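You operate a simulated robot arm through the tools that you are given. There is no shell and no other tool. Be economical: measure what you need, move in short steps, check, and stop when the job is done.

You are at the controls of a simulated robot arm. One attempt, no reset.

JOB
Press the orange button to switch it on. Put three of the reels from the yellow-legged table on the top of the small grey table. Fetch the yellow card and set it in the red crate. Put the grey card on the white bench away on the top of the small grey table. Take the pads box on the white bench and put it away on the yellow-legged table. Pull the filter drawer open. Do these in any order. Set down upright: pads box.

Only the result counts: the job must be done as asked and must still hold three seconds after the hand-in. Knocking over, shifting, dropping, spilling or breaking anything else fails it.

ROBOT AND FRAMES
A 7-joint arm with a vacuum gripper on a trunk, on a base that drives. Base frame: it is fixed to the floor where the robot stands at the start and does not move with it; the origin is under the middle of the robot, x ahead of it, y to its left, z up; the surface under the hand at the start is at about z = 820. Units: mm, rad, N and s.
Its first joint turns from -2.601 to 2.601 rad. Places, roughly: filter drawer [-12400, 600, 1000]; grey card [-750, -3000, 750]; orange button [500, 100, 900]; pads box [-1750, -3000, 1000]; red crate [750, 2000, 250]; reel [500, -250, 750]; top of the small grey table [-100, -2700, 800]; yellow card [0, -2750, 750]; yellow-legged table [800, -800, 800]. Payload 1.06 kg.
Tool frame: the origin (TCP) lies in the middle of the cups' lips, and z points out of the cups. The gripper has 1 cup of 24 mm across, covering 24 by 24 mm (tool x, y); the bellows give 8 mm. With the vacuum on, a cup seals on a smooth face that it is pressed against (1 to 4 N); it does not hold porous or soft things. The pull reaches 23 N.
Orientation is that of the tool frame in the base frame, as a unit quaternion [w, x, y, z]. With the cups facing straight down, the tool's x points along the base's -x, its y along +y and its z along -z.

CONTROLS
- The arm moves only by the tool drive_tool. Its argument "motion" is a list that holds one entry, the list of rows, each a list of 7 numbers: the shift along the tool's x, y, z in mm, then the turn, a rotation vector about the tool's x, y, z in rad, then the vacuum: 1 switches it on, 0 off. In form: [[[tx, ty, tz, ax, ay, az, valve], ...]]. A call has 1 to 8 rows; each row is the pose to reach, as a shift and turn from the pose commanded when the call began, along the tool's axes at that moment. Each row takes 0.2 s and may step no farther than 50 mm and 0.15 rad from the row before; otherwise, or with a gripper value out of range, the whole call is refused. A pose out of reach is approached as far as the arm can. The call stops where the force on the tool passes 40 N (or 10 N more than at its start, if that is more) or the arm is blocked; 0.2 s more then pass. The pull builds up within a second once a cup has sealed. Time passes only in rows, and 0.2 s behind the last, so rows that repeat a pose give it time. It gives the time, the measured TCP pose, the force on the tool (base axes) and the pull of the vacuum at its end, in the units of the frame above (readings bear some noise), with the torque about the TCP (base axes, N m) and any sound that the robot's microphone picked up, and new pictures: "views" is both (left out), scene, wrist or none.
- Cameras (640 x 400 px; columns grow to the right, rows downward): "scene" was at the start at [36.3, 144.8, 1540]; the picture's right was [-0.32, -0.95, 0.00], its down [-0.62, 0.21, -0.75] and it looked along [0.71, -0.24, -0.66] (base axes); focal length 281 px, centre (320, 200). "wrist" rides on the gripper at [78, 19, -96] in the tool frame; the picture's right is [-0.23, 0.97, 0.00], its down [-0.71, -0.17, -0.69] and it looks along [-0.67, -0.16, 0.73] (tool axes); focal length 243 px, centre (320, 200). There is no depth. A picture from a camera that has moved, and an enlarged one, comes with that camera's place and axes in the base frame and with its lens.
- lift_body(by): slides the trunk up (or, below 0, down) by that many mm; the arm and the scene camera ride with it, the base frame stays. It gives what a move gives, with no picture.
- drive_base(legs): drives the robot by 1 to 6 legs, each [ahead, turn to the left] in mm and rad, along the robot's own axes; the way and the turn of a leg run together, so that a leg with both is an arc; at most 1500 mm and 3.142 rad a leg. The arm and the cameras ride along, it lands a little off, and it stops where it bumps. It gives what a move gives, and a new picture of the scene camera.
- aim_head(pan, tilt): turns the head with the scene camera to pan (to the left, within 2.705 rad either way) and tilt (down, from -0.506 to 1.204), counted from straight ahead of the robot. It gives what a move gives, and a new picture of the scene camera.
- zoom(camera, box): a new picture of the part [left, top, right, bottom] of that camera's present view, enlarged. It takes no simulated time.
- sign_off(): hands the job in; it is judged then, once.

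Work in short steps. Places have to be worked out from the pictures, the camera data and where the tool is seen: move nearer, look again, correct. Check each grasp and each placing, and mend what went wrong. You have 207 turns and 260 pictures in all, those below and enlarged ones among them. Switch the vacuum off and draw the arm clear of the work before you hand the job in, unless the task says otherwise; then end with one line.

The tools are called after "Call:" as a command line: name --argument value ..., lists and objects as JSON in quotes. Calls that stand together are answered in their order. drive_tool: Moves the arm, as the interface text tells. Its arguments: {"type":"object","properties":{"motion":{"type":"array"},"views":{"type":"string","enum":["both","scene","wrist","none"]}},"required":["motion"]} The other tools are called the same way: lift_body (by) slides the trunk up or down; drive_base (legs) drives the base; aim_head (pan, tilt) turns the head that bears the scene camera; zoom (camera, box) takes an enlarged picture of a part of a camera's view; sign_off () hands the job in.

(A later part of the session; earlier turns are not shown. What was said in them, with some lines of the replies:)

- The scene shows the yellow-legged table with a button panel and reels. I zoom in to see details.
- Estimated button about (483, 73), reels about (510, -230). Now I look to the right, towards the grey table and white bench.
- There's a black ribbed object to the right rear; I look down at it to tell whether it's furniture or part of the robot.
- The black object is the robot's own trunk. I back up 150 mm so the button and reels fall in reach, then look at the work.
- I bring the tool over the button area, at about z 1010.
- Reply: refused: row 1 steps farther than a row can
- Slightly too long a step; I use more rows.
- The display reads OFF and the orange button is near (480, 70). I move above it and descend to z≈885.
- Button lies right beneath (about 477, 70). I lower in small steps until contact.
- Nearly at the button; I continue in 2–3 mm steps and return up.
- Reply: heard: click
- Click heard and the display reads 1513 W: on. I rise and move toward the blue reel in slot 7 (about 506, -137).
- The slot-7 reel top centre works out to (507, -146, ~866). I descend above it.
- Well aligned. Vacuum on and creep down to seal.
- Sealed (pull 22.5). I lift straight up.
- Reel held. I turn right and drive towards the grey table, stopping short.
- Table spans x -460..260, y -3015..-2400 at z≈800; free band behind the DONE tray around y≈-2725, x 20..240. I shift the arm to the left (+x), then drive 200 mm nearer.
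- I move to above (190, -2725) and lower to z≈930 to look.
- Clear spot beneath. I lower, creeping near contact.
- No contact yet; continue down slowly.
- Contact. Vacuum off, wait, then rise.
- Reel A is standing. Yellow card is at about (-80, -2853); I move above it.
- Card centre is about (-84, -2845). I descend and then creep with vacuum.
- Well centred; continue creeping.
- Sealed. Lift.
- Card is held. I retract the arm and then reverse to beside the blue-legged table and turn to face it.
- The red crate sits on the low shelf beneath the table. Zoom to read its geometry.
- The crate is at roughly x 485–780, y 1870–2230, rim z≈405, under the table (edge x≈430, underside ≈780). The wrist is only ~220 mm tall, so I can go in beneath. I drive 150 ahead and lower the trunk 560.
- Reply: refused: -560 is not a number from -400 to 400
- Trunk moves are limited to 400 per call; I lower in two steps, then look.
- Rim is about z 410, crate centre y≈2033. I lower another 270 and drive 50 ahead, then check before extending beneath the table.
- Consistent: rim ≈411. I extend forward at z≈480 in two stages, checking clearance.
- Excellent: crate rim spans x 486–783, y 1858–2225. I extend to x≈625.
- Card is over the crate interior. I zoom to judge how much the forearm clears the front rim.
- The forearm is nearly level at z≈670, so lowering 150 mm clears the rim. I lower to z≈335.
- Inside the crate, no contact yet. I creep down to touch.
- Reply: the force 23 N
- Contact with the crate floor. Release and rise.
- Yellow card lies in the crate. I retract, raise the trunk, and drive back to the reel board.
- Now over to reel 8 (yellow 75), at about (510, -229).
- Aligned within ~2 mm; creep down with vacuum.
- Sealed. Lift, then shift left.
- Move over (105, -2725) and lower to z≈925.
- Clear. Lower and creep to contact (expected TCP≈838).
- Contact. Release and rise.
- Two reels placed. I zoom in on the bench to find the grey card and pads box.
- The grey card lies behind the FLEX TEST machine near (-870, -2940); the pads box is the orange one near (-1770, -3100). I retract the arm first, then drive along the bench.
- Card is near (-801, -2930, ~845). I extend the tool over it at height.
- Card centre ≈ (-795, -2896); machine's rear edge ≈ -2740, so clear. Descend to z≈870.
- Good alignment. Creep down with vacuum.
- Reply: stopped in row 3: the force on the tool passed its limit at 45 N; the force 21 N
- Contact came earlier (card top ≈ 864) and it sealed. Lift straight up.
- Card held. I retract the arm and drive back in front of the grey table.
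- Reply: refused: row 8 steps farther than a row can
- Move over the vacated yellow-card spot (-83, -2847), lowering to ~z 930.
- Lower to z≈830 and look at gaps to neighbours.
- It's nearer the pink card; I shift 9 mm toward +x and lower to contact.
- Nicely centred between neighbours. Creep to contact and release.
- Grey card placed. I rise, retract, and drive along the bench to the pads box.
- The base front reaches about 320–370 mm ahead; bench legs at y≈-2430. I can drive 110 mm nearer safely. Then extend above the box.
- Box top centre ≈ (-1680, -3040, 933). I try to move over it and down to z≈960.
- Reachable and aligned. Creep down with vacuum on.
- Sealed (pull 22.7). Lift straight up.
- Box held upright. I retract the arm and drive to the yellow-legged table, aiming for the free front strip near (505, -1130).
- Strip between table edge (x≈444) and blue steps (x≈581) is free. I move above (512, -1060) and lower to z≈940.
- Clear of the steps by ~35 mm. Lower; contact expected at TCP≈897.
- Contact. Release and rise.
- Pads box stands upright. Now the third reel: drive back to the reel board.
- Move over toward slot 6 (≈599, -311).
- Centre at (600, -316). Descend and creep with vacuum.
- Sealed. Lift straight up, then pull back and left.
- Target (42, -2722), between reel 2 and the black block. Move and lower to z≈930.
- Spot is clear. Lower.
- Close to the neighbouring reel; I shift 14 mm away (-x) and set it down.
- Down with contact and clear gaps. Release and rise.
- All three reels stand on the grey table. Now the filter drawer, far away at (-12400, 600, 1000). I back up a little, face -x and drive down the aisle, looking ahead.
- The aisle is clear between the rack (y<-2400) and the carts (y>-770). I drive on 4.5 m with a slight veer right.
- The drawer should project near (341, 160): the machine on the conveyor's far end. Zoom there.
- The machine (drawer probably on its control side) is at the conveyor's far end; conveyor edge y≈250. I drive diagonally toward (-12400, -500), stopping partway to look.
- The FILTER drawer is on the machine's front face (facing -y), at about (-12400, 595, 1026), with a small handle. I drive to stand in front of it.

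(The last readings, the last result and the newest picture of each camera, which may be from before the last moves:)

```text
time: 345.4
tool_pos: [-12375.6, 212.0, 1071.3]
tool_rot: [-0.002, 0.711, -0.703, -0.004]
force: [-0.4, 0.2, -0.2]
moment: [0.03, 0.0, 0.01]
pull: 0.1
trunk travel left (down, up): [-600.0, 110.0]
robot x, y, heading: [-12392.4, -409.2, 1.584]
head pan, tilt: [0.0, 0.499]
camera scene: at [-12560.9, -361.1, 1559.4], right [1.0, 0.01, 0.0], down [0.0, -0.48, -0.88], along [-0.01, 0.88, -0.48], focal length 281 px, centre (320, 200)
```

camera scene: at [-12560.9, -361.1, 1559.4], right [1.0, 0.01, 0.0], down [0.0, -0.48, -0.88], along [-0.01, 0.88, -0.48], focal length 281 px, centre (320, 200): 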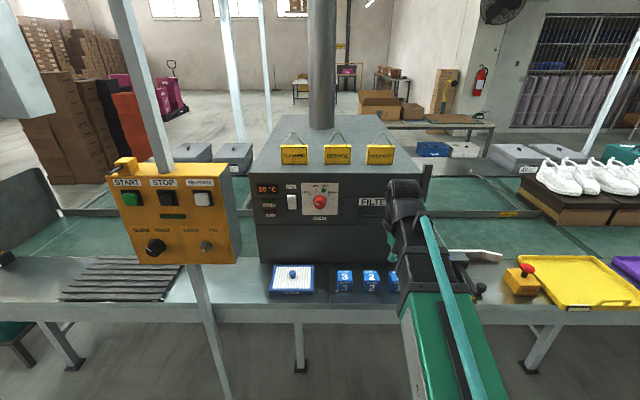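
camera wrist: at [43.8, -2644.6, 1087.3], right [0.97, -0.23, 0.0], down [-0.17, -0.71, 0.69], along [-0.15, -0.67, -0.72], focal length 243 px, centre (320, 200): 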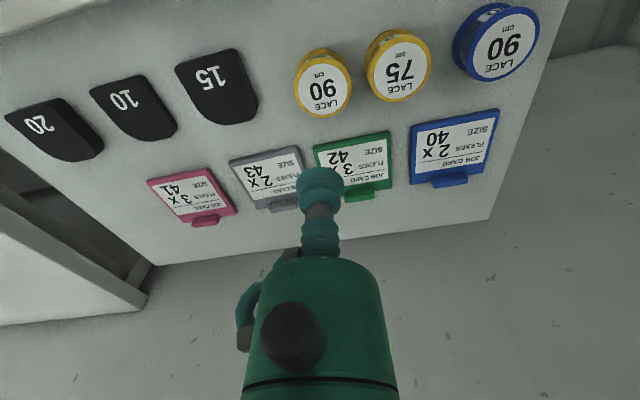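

The arm hides the drawer. I rotate the tool to point forward (+y), first stage 0.84 rad while moving forward.

Call:
drive_tool --motion '[[[-27, 0, 0, 0, -0.14, 0, 0], [-54, 0, 0, 0, -0.28, 0, 0], [-81, 0, 0, 0, -0.42, 0, 0], [-108, 0, 0, 0, -0.56, 0, 0], [-135, 0, 0, 0, -0.7, 0, 0], [-162, 0, 0, 0, -0.84, 0, 0]]]'

```text
time: 346.8
tool_pos: [-12378.5, 376.2, 1072.7]
tool_rot: [-0.29, 0.647, -0.642, -0.293]
force: [0.3, 0.5, -0.3]
moment: [0.01, -0.01, -0.01]
pull: 0.1
trunk travel left (down, up): [-600.0, 110.0]
robot x, y, heading: [-12393.8, -409.3, 1.583]
head pan, tilt: [0.0, 0.499]
camera scene: at [-12560.9, -360.9, 1559.4], right [1.0, 0.01, 0.0], down [0.0, -0.48, -0.88], along [-0.01, 0.88, -0.48], focal length 281 px, centre (320, 200)
camera wrist: at [-12397.1, 250.5, 1076.4], right [-0.97, 0.15, 0.18], down [0.17, -0.04, 0.98], along [0.15, 0.99, 0.02], focal length 243 px, centre (320, 200)
```

scene: 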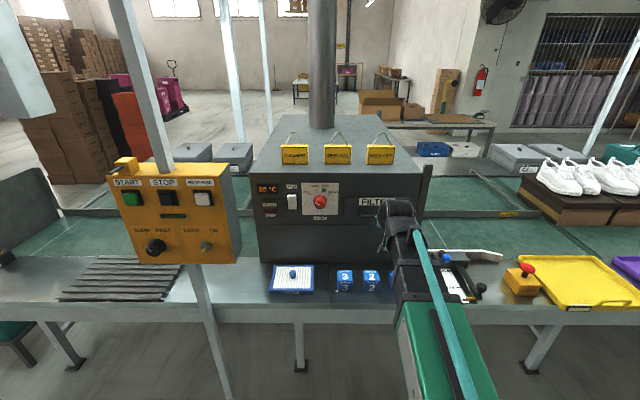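
wrist: 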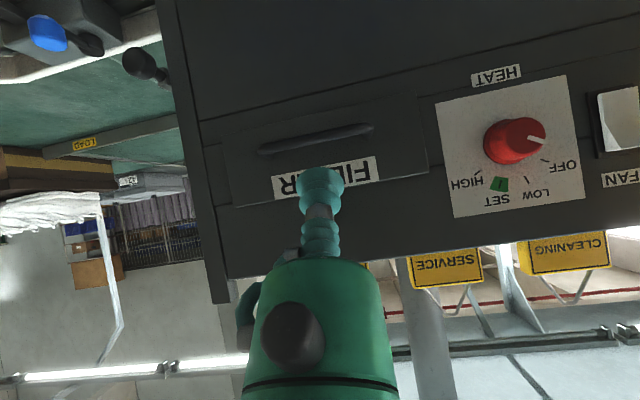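

Call:
zoom --camera "wrist" --box '[180, 70, 460, 250]'

```text
2.22 times, centred on (320, 160) of wrist
camera zoom: at [-12397.1, 250.5, 1076.4], right [-0.97, 0.15, 0.18], down [0.17, -0.04, 0.98], along [0.15, 0.99, 0.02], focal length 539 px, centre (320, 289)
```

zoom: 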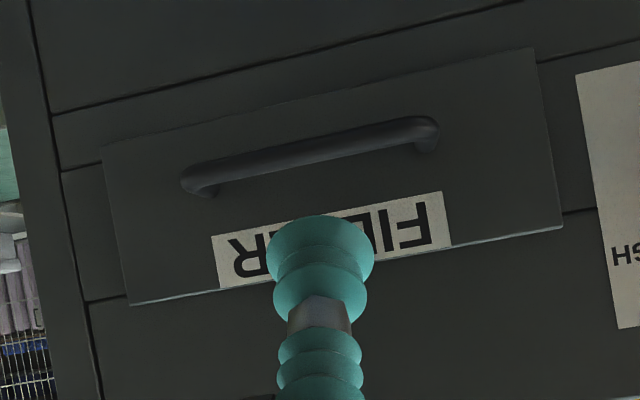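

The drawer front has room for the cup on the label above the handle, at about (-12359, ~594, 1042). I finish rotating to horizontal and stop ~85 mm short.

Call:
drive_tool --motion '[[[-11, -4, 20, 0, -0.122, 0, 0], [-22, -8, 40, 0, -0.244, 0, 0], [-33, -12, 60, 0, -0.366, 0, 0], [-44, -15, 80, 0, -0.488, 0, 0], [-56, -18, 100, 0, -0.61, 0, 0], [-67, -21, 120, 0, -0.731, 0, 0]]]'

```text
time: 348.2
tool_pos: [-12364.1, 493.2, 1045.6]
tool_rot: [-0.473, 0.53, -0.513, -0.482]
force: [0.1, -0.6, -0.3]
moment: [-0.01, 0.04, 0.0]
pull: 0.1
out of reach, approached as far as the arm can: row 6
trunk travel left (down, up): [-600.0, 110.0]
robot x, y, heading: [-12390.5, -409.3, 1.579]
head pan, tilt: [0.0, 0.499]
camera scene: at [-12560.9, -361.0, 1559.4], right [1.0, 0.01, 0.0], down [0.0, -0.48, -0.88], along [-0.01, 0.88, -0.48], focal length 281 px, centre (320, 200)
camera wrist: at [-12380.3, 387.8, 975.1], right [-0.97, -0.01, 0.23], down [0.18, -0.61, 0.77], along [0.13, 0.79, 0.6], focal length 243 px, centre (320, 200)
```

scene: 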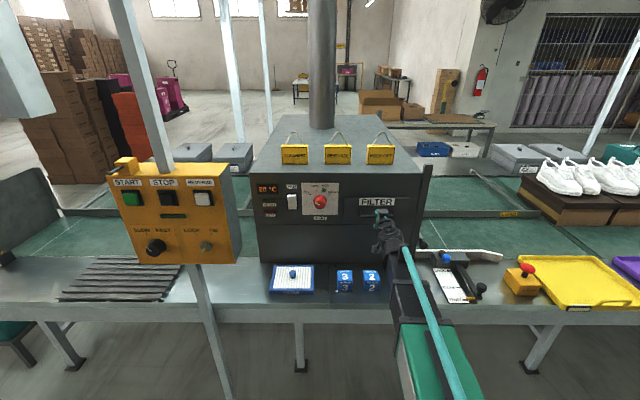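
wrist: 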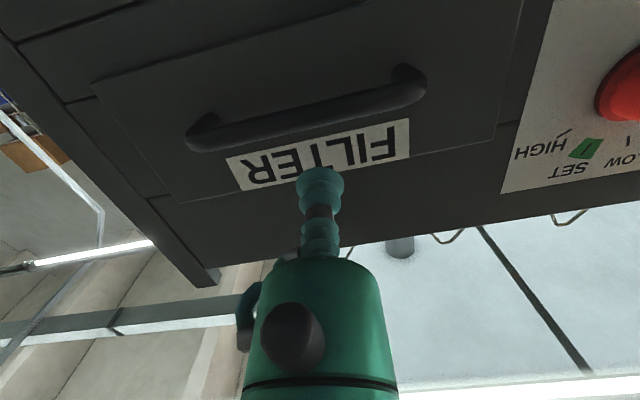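

The last bit was out of reach (tool still 5° low). I retract 150 mm while levelling, then drive forward 130.

Call:
drive_tool --motion '[[[0, 0, -40, 0, -0.02, 0, 0], [0, 0, -80, 0, -0.045, 0, 0], [0, 0, -120, 0, -0.07, 0, 0], [0, 0, -150, 0, -0.088, 0, 0]]]' --views "none"

Call:
drive_base --legs '[[130, 0]]'

Call:
drive_tool --motion '[[[0, 0, 0, 0, 0, 0, 0]]]' --views "wrist"

```text
time: 349.2
tool_pos: [-12359.9, 341.7, 1059.1]
tool_rot: [0.492, -0.507, 0.493, 0.508]
force: [-0.2, 0.5, 1.0]
moment: [-0.01, -0.03, 0.0]
pull: 0.1
trunk travel left (down, up): [-600.0, 110.0]
robot x, y, heading: [-12391.9, -412.1, 1.581]
head pan, tilt: [0.0, 0.499]
```

```text
time: 350.4
tool_pos: [-12359.6, 472.3, 1058.4]
tool_rot: [0.491, -0.507, 0.494, 0.508]
force: [-0.5, -0.6, 0.2]
moment: [0.0, 0.0, -0.02]
pull: 0.0
trunk travel left (down, up): [-600.0, 110.0]
robot x, y, heading: [-12390.2, -277.4, 1.581]
head pan, tilt: [0.0, 0.499]
camera scene: at [-12561.9, -229.7, 1559.3], right [1.0, 0.01, 0.0], down [0.0, -0.48, -0.88], along [-0.01, 0.88, -0.48], focal length 281 px, centre (320, 200)
```

scene: 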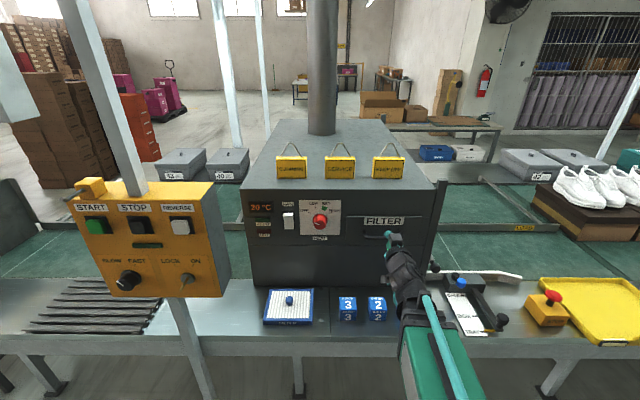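

```text
time: 350.8
tool_pos: [-12360.1, 473.0, 1059.7]
tool_rot: [0.492, -0.507, 0.493, 0.508]
force: [-0.8, 0.0, 0.2]
moment: [0.0, 0.01, 0.0]
pull: 0.1
trunk travel left (down, up): [-600.0, 110.0]
robot x, y, heading: [-12392.3, -277.0, 1.581]
head pan, tilt: [0.0, 0.499]
camera wrist: at [-12377.7, 375.3, 980.5], right [-0.97, -0.03, 0.24], down [0.19, -0.68, 0.71], along [0.14, 0.73, 0.67], focal length 243 px, centre (320, 200)
```

wrist: 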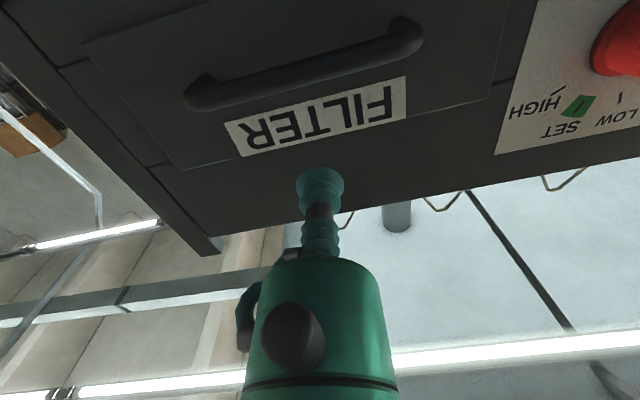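

Triangulation puts the drawer label at (-12362, 551, 1057). I aim the cup at z≈1050 and approach, then creep with vacuum.

Call:
drive_tool --motion '[[[9, 0, 25, 0, 0, 0, 0], [9, 0, 50, 0, 0, 0, 1], [9, 0, 62, 0, 0, 0, 1], [9, 0, 67, 0, 0, 0, 1], [9, 0, 71, 0, 0, 0, 1]]]' --views "wrist"

```text
time: 352.0
tool_pos: [-12363.7, 544.4, 1050.1]
tool_rot: [0.49, -0.507, 0.493, 0.509]
force: [-0.6, 4.1, -0.1]
moment: [0.03, -0.01, -0.14]
pull: 22.5
trunk travel left (down, up): [-600.0, 110.0]
robot x, y, heading: [-12391.8, -275.8, 1.58]
head pan, tilt: [0.0, 0.499]
camera wrist: at [-12380.1, 447.1, 971.6], right [-0.97, -0.03, 0.24], down [0.19, -0.68, 0.71], along [0.14, 0.73, 0.67], focal length 243 px, centre (320, 200)
```

wrist: 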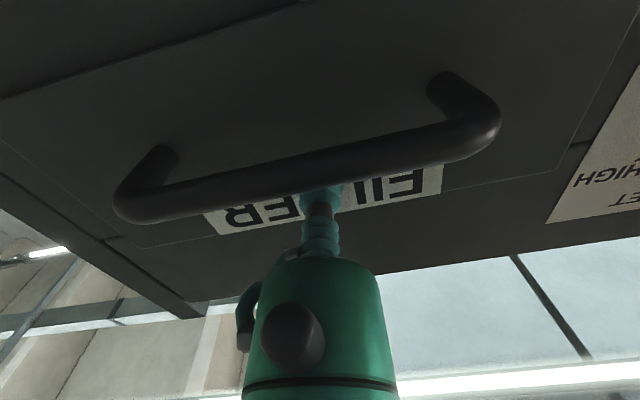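

Sealed on the drawer front. I pull back gently.

Call:
drive_tool --motion '[[[0, 0, -3, 0, 0, 0, 1], [0, 0, -8, 0, 0, 0, 1], [0, 0, -16, 0, 0, 0, 1], [0, 0, -26, 0, 0, 0, 1], [0, 0, -36, 0, 0, 0, 1], [0, 0, -46, 0, 0, 0, 1]]]' --views "both"

```text
time: 353.4
tool_pos: [-12363.4, 497.6, 1049.3]
tool_rot: [0.492, -0.507, 0.493, 0.508]
force: [-6.6, -0.4, 1.4]
moment: [-0.03, 0.03, -0.14]
pull: 22.5
trunk travel left (down, up): [-600.0, 110.0]
robot x, y, heading: [-12395.0, -276.5, 1.578]
head pan, tilt: [0.0, 0.499]
camera scene: at [-12562.8, -230.9, 1559.3], right [1.0, 0.01, 0.0], down [0.0, -0.48, -0.88], along [-0.01, 0.88, -0.48], focal length 281 px, centre (320, 200)
camera wrist: at [-12380.0, 399.8, 971.6], right [-0.97, -0.03, 0.24], down [0.19, -0.68, 0.71], along [0.14, 0.73, 0.67], focal length 243 px, centre (320, 200)
```

scene: 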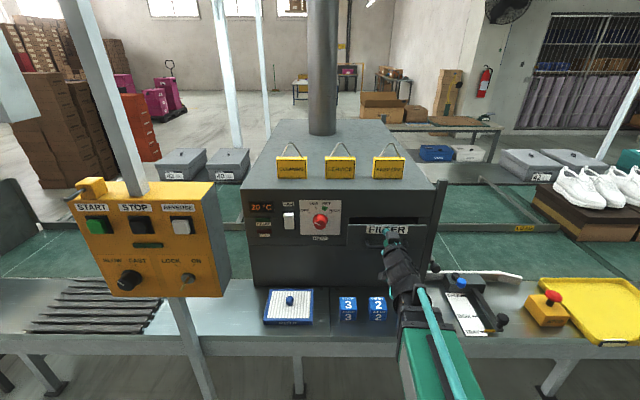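
wrist: 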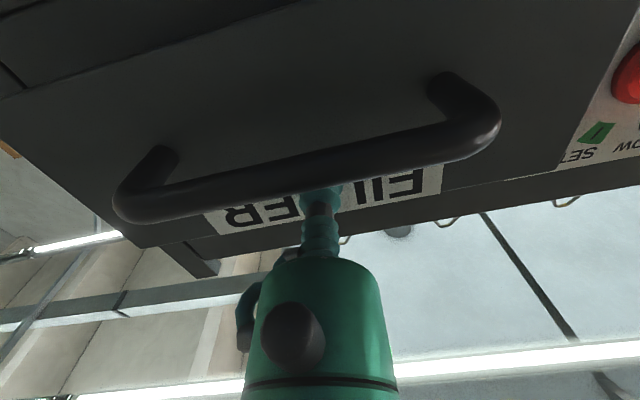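

The drawer is opening. I keep pulling with slight lateral correction.

Call:
drive_tool --motion '[[[0, 1.5, -8, 0, 0, 0, 1], [0, 2, -16, 0, 0, 0, 1], [0, 2.2, -24, 0, 0, 0, 1], [0, 2.5, -32, 0, 0, 0, 1], [0, 2.7, -40, 0, 0, 0, 1], [0, 3, -48, 0, 0, 0, 1]]]' --views "none"

```text
time: 354.8
tool_pos: [-12363.8, 449.0, 1050.6]
tool_rot: [0.491, -0.507, 0.494, 0.508]
force: [-2.9, -0.2, 0.4]
moment: [-0.03, 0.05, -0.14]
pull: 23.1
trunk travel left (down, up): [-600.0, 110.0]
robot x, y, heading: [-12394.8, -279.9, 1.578]
head pan, tilt: [0.0, 0.499]
```

Call:
drive_tool --motion '[[[0, 1, -8, 0, 0, 0, 1], [0, 1.3, -16, 0, 0, 0, 1], [0, 1.5, -24, 0, 0, 0, 1], [0, 1.8, -32, 0, 0, 0, 1], [0, 2, -40, 0, 0, 0, 1]]]' --views "both"

```text
time: 356.0
tool_pos: [-12363.2, 448.4, 1049.2]
tool_rot: [0.492, -0.507, 0.493, 0.509]
force: [-0.5, 0.2, 10.5]
moment: [-0.06, -0.1, -0.15]
pull: 23.0
out of reach, approached as far as the arm can: row 1, 2, 3, 4, 5
trunk travel left (down, up): [-600.0, 110.0]
robot x, y, heading: [-12394.7, -275.8, 1.573]
head pan, tilt: [0.0, 0.499]
camera scene: at [-12562.1, -231.5, 1559.4], right [1.0, 0.01, 0.0], down [0.0, -0.48, -0.88], along [-0.01, 0.88, -0.48], focal length 281 px, centre (320, 200)
camera wrist: at [-12380.2, 351.1, 971.3], right [-0.97, -0.03, 0.24], down [0.19, -0.68, 0.71], along [0.14, 0.73, 0.67], focal length 243 px, centre (320, 200)
```

scene: 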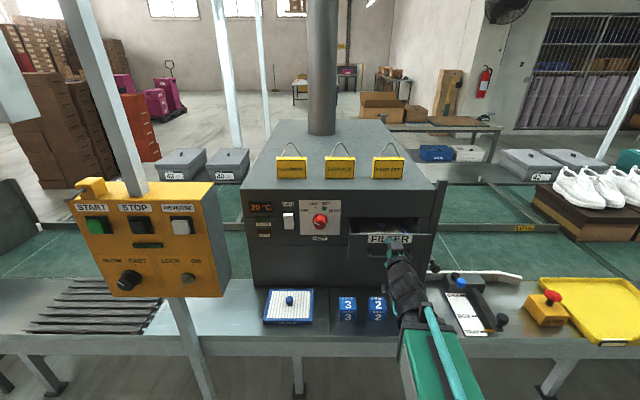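
wrist: 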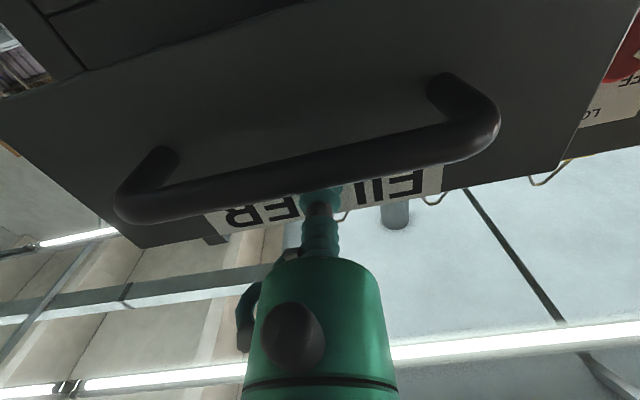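

The arm is at its inner limit with the drawer ~95 mm open. I pull further by backing the base 60 mm, vacuum still on.

Call:
drive_base --legs '[[-50, 0]]'

```text
time: 357.0
tool_pos: [-12364.0, 398.4, 1049.8]
tool_rot: [0.492, -0.507, 0.493, 0.508]
force: [-3.4, -1.3, -1.9]
moment: [-0.03, -0.1, -0.03]
pull: 23.0
trunk travel left (down, up): [-600.0, 110.0]
robot x, y, heading: [-12390.0, -328.2, 1.58]
head pan, tilt: [0.0, 0.499]
camera scene: at [-12561.9, -281.3, 1559.3], right [1.0, 0.01, 0.0], down [0.0, -0.48, -0.88], along [-0.01, 0.88, -0.48], focal length 281 px, centre (320, 200)
```

scene: 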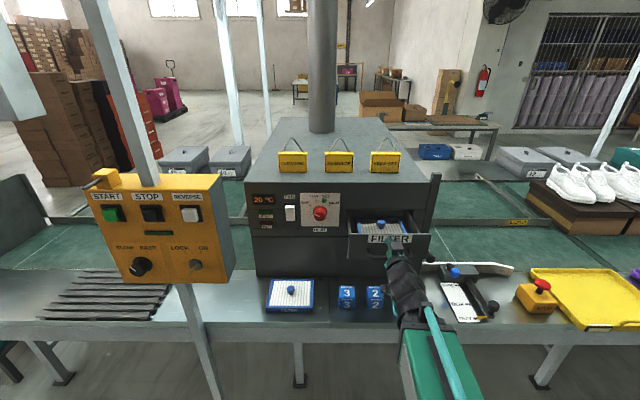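

Still sealed; the drawer is ~146 mm open with the filter visible. Another 50 mm back to seek the stop.

Call:
drive_base --legs '[[-40, 0]]'

Call:
zoom --camera "scene" --box '[300, 170, 480, 290]'

```text
time: 357.9
tool_pos: [-12363.9, 358.8, 1049.0]
tool_rot: [0.492, -0.508, 0.492, 0.508]
force: [-2.2, -1.3, -2.3]
moment: [-0.05, -0.04, -0.06]
pull: 22.7
trunk travel left (down, up): [-600.0, 110.0]
robot x, y, heading: [-12391.2, -373.1, 1.581]
head pan, tilt: [0.0, 0.499]
camera scene: at [-12561.6, -321.9, 1559.3], right [1.0, 0.01, 0.0], down [0.0, -0.48, -0.88], along [-0.01, 0.88, -0.48], focal length 281 px, centre (320, 200)
```

scene: 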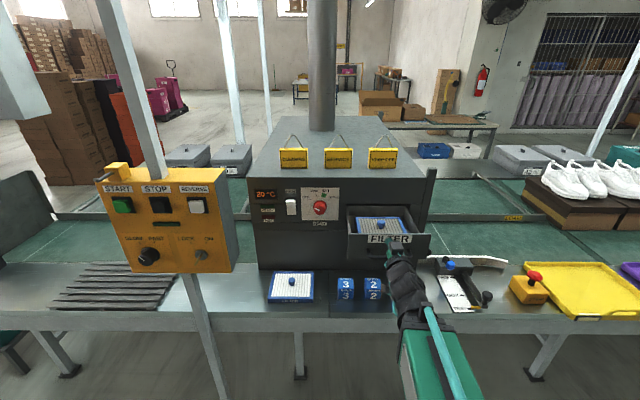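

```text
3.33 times, centred on (390, 230) of scene
camera zoom: at [-12561.6, -321.9, 1559.3], right [1.0, 0.01, 0.0], down [0.0, -0.48, -0.88], along [-0.01, 0.88, -0.48], focal length 936 px, centre (87, 100)
```

zoom: 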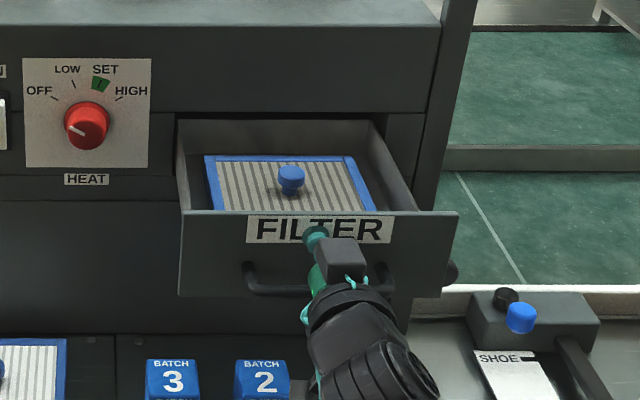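

~185 mm open, nearly the full filter visible. One more small pull to see if a stop is reached.

Call:
drive_base --legs '[[-30, 0]]'

Call:
zoom --camera "scene" --box '[300, 170, 480, 290]'

```text
time: 358.7
tool_pos: [-12362.1, 327.8, 1048.5]
tool_rot: [0.492, -0.507, 0.493, 0.508]
force: [-1.3, -1.3, -3.6]
moment: [0.03, -0.14, -0.05]
pull: 23.4
trunk travel left (down, up): [-600.0, 110.0]
robot x, y, heading: [-12393.7, -400.0, 1.577]
head pan, tilt: [0.0, 0.499]
camera scene: at [-12561.2, -351.9, 1559.3], right [1.0, 0.01, 0.0], down [0.0, -0.48, -0.88], along [-0.01, 0.88, -0.48], focal length 281 px, centre (320, 200)
```

scene: 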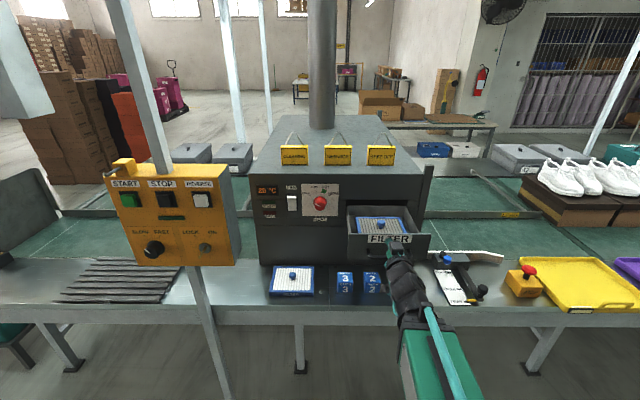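

```text
3.33 times, centred on (390, 230) of scene
camera zoom: at [-12561.2, -351.9, 1559.3], right [1.0, 0.01, 0.0], down [0.0, -0.48, -0.88], along [-0.01, 0.88, -0.48], focal length 936 px, centre (87, 100)
```

zoom: 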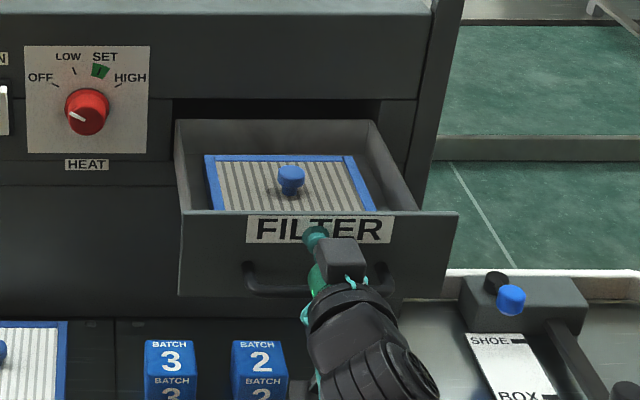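

The drawer looks level and ~217 mm open, apparently fully out. I re-read the forces to see whether its weight hangs on the cup before releasing.

Call:
drive_tool --motion '[[[0, 0, 0, 0, 0, 0, 1], [0, 0, 0, 0, 0, 0, 1], [0, 0, 0, 0, 0, 0, 1]]]' --views "wrist"

```text
time: 359.5
tool_pos: [-12362.3, 327.1, 1049.6]
tool_rot: [0.492, -0.507, 0.494, 0.508]
force: [-0.6, 0.1, -3.1]
moment: [0.02, -0.02, 0.01]
pull: 22.9
trunk travel left (down, up): [-600.0, 110.0]
robot x, y, heading: [-12393.7, -398.9, 1.579]
head pan, tilt: [0.0, 0.499]
camera wrist: at [-12379.6, 229.8, 970.4], right [-0.97, -0.03, 0.24], down [0.19, -0.68, 0.71], along [0.14, 0.73, 0.67], focal length 243 px, centre (320, 200)
```

wrist: 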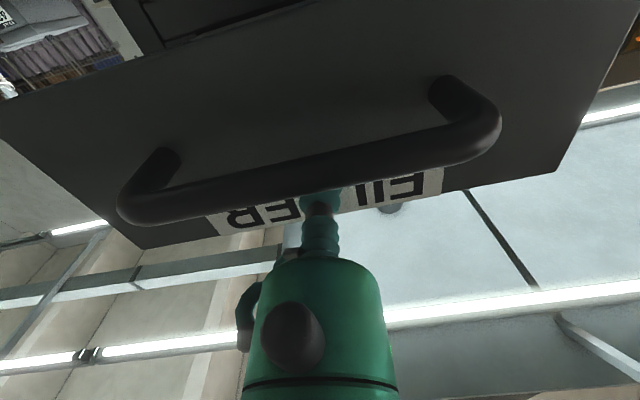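

Geometry suggests the tray walls are lower than the plate, with the tray back just at the machine face — essentially fully open, on its slide. A quick test: nudge 2 mm up and see whether the drawer resists (slide) or floats.

Call:
drive_tool --motion '[[[-2, 0, 0, 0, 0, 0, 1], [-2, 0, 0, 0, 0, 0, 1]]]' --views "none"

Call:
drive_tool --motion '[[[2.5, 0, 0, 0, 0, 0, 1], [2.5, 0, 0, 0, 0, 0, 1]]]' --views "none"

```text
time: 360.1
tool_pos: [-12362.5, 329.3, 1050.2]
tool_rot: [0.491, -0.507, 0.494, 0.508]
force: [-1.5, 0.3, -10.9]
moment: [0.05, 0.03, -0.01]
pull: 22.8
trunk travel left (down, up): [-600.0, 110.0]
robot x, y, heading: [-12391.8, -396.7, 1.58]
head pan, tilt: [0.0, 0.499]
```

```text
time: 360.7
tool_pos: [-12362.6, 327.3, 1049.9]
tool_rot: [0.491, -0.508, 0.491, 0.51]
force: [1.0, 1.3, 10.9]
moment: [-0.06, -0.01, -0.02]
pull: 23.4
trunk travel left (down, up): [-600.0, 110.0]
robot x, y, heading: [-12393.3, -399.0, 1.578]
head pan, tilt: [0.0, 0.499]
```

It resists both ways: a guided slide. I neutralise, release the vacuum, and back the base away.

Call:
drive_tool --motion '[[[-1, 0, 0, 0, 0, 0, 1], [-1, 0, 0, 0, 0, 0, 0], [-1, 0, 0, 0, 0, 0, 0], [-1, 0, 0, 0, 0, 0, 0], [-1, 0, 0, 0, 0, 0, 0]]]' --views "none"

Call:
drive_base --legs '[[-250, 0]]'

Call:
zoom --camera "scene" --box '[260, 150, 460, 290]'

```text
time: 361.9
tool_pos: [-12362.0, 328.1, 1049.7]
tool_rot: [0.492, -0.507, 0.493, 0.508]
force: [0.3, 0.4, -0.1]
moment: [0.05, -0.03, 0.0]
pull: 0.0
trunk travel left (down, up): [-600.0, 110.0]
robot x, y, heading: [-12390.9, -399.3, 1.571]
head pan, tilt: [0.0, 0.499]
```

```text
time: 363.7
tool_pos: [-12359.7, 79.0, 1049.7]
tool_rot: [0.492, -0.507, 0.493, 0.508]
force: [0.3, 0.0, 0.1]
moment: [-0.03, -0.02, -0.03]
pull: 0.0
trunk travel left (down, up): [-600.0, 110.0]
robot x, y, heading: [-12389.8, -647.8, 1.581]
head pan, tilt: [0.0, 0.499]
camera scene: at [-12559.2, -601.4, 1559.4], right [1.0, 0.01, 0.0], down [0.0, -0.48, -0.88], along [-0.01, 0.88, -0.48], focal length 281 px, centre (320, 200)
```

scene: 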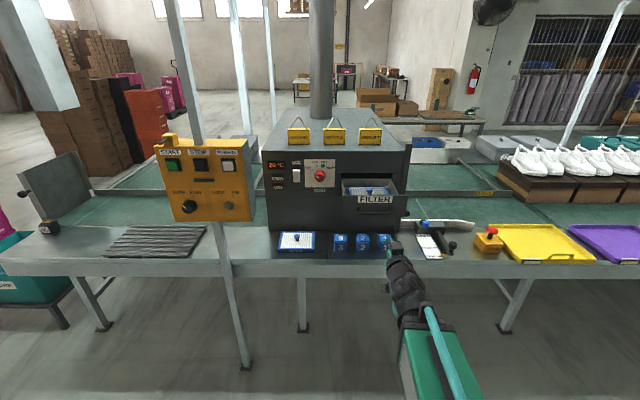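

```text
2.86 times, centred on (360, 220) of scene
camera zoom: at [-12559.2, -601.4, 1559.4], right [1.0, 0.01, 0.0], down [0.0, -0.48, -0.88], along [-0.01, 0.88, -0.48], focal length 802 px, centre (206, 143)
```

zoom: 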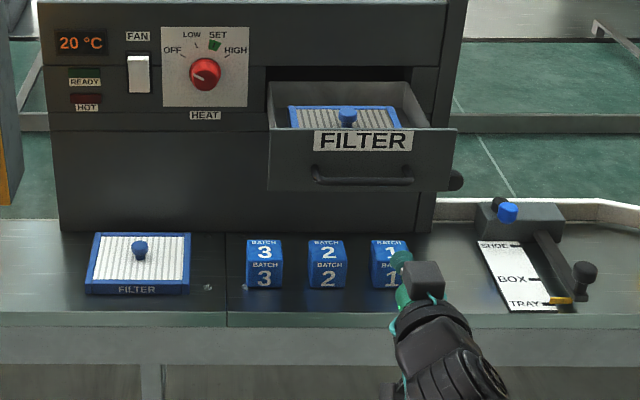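

The drawer stays open with the arm clear and the vacuum off. The other items were checked when I placed them, so I'm handing in.

Call:
sign_off

```text
The job is handed in.
```

I handed the job in with all six tasks done: the heater is on, three reels and the grey card are on the grey table, and the yellow card is in the red crate. The pads box stands upright on the yellow-legged table and the filter drawer is pulled open.
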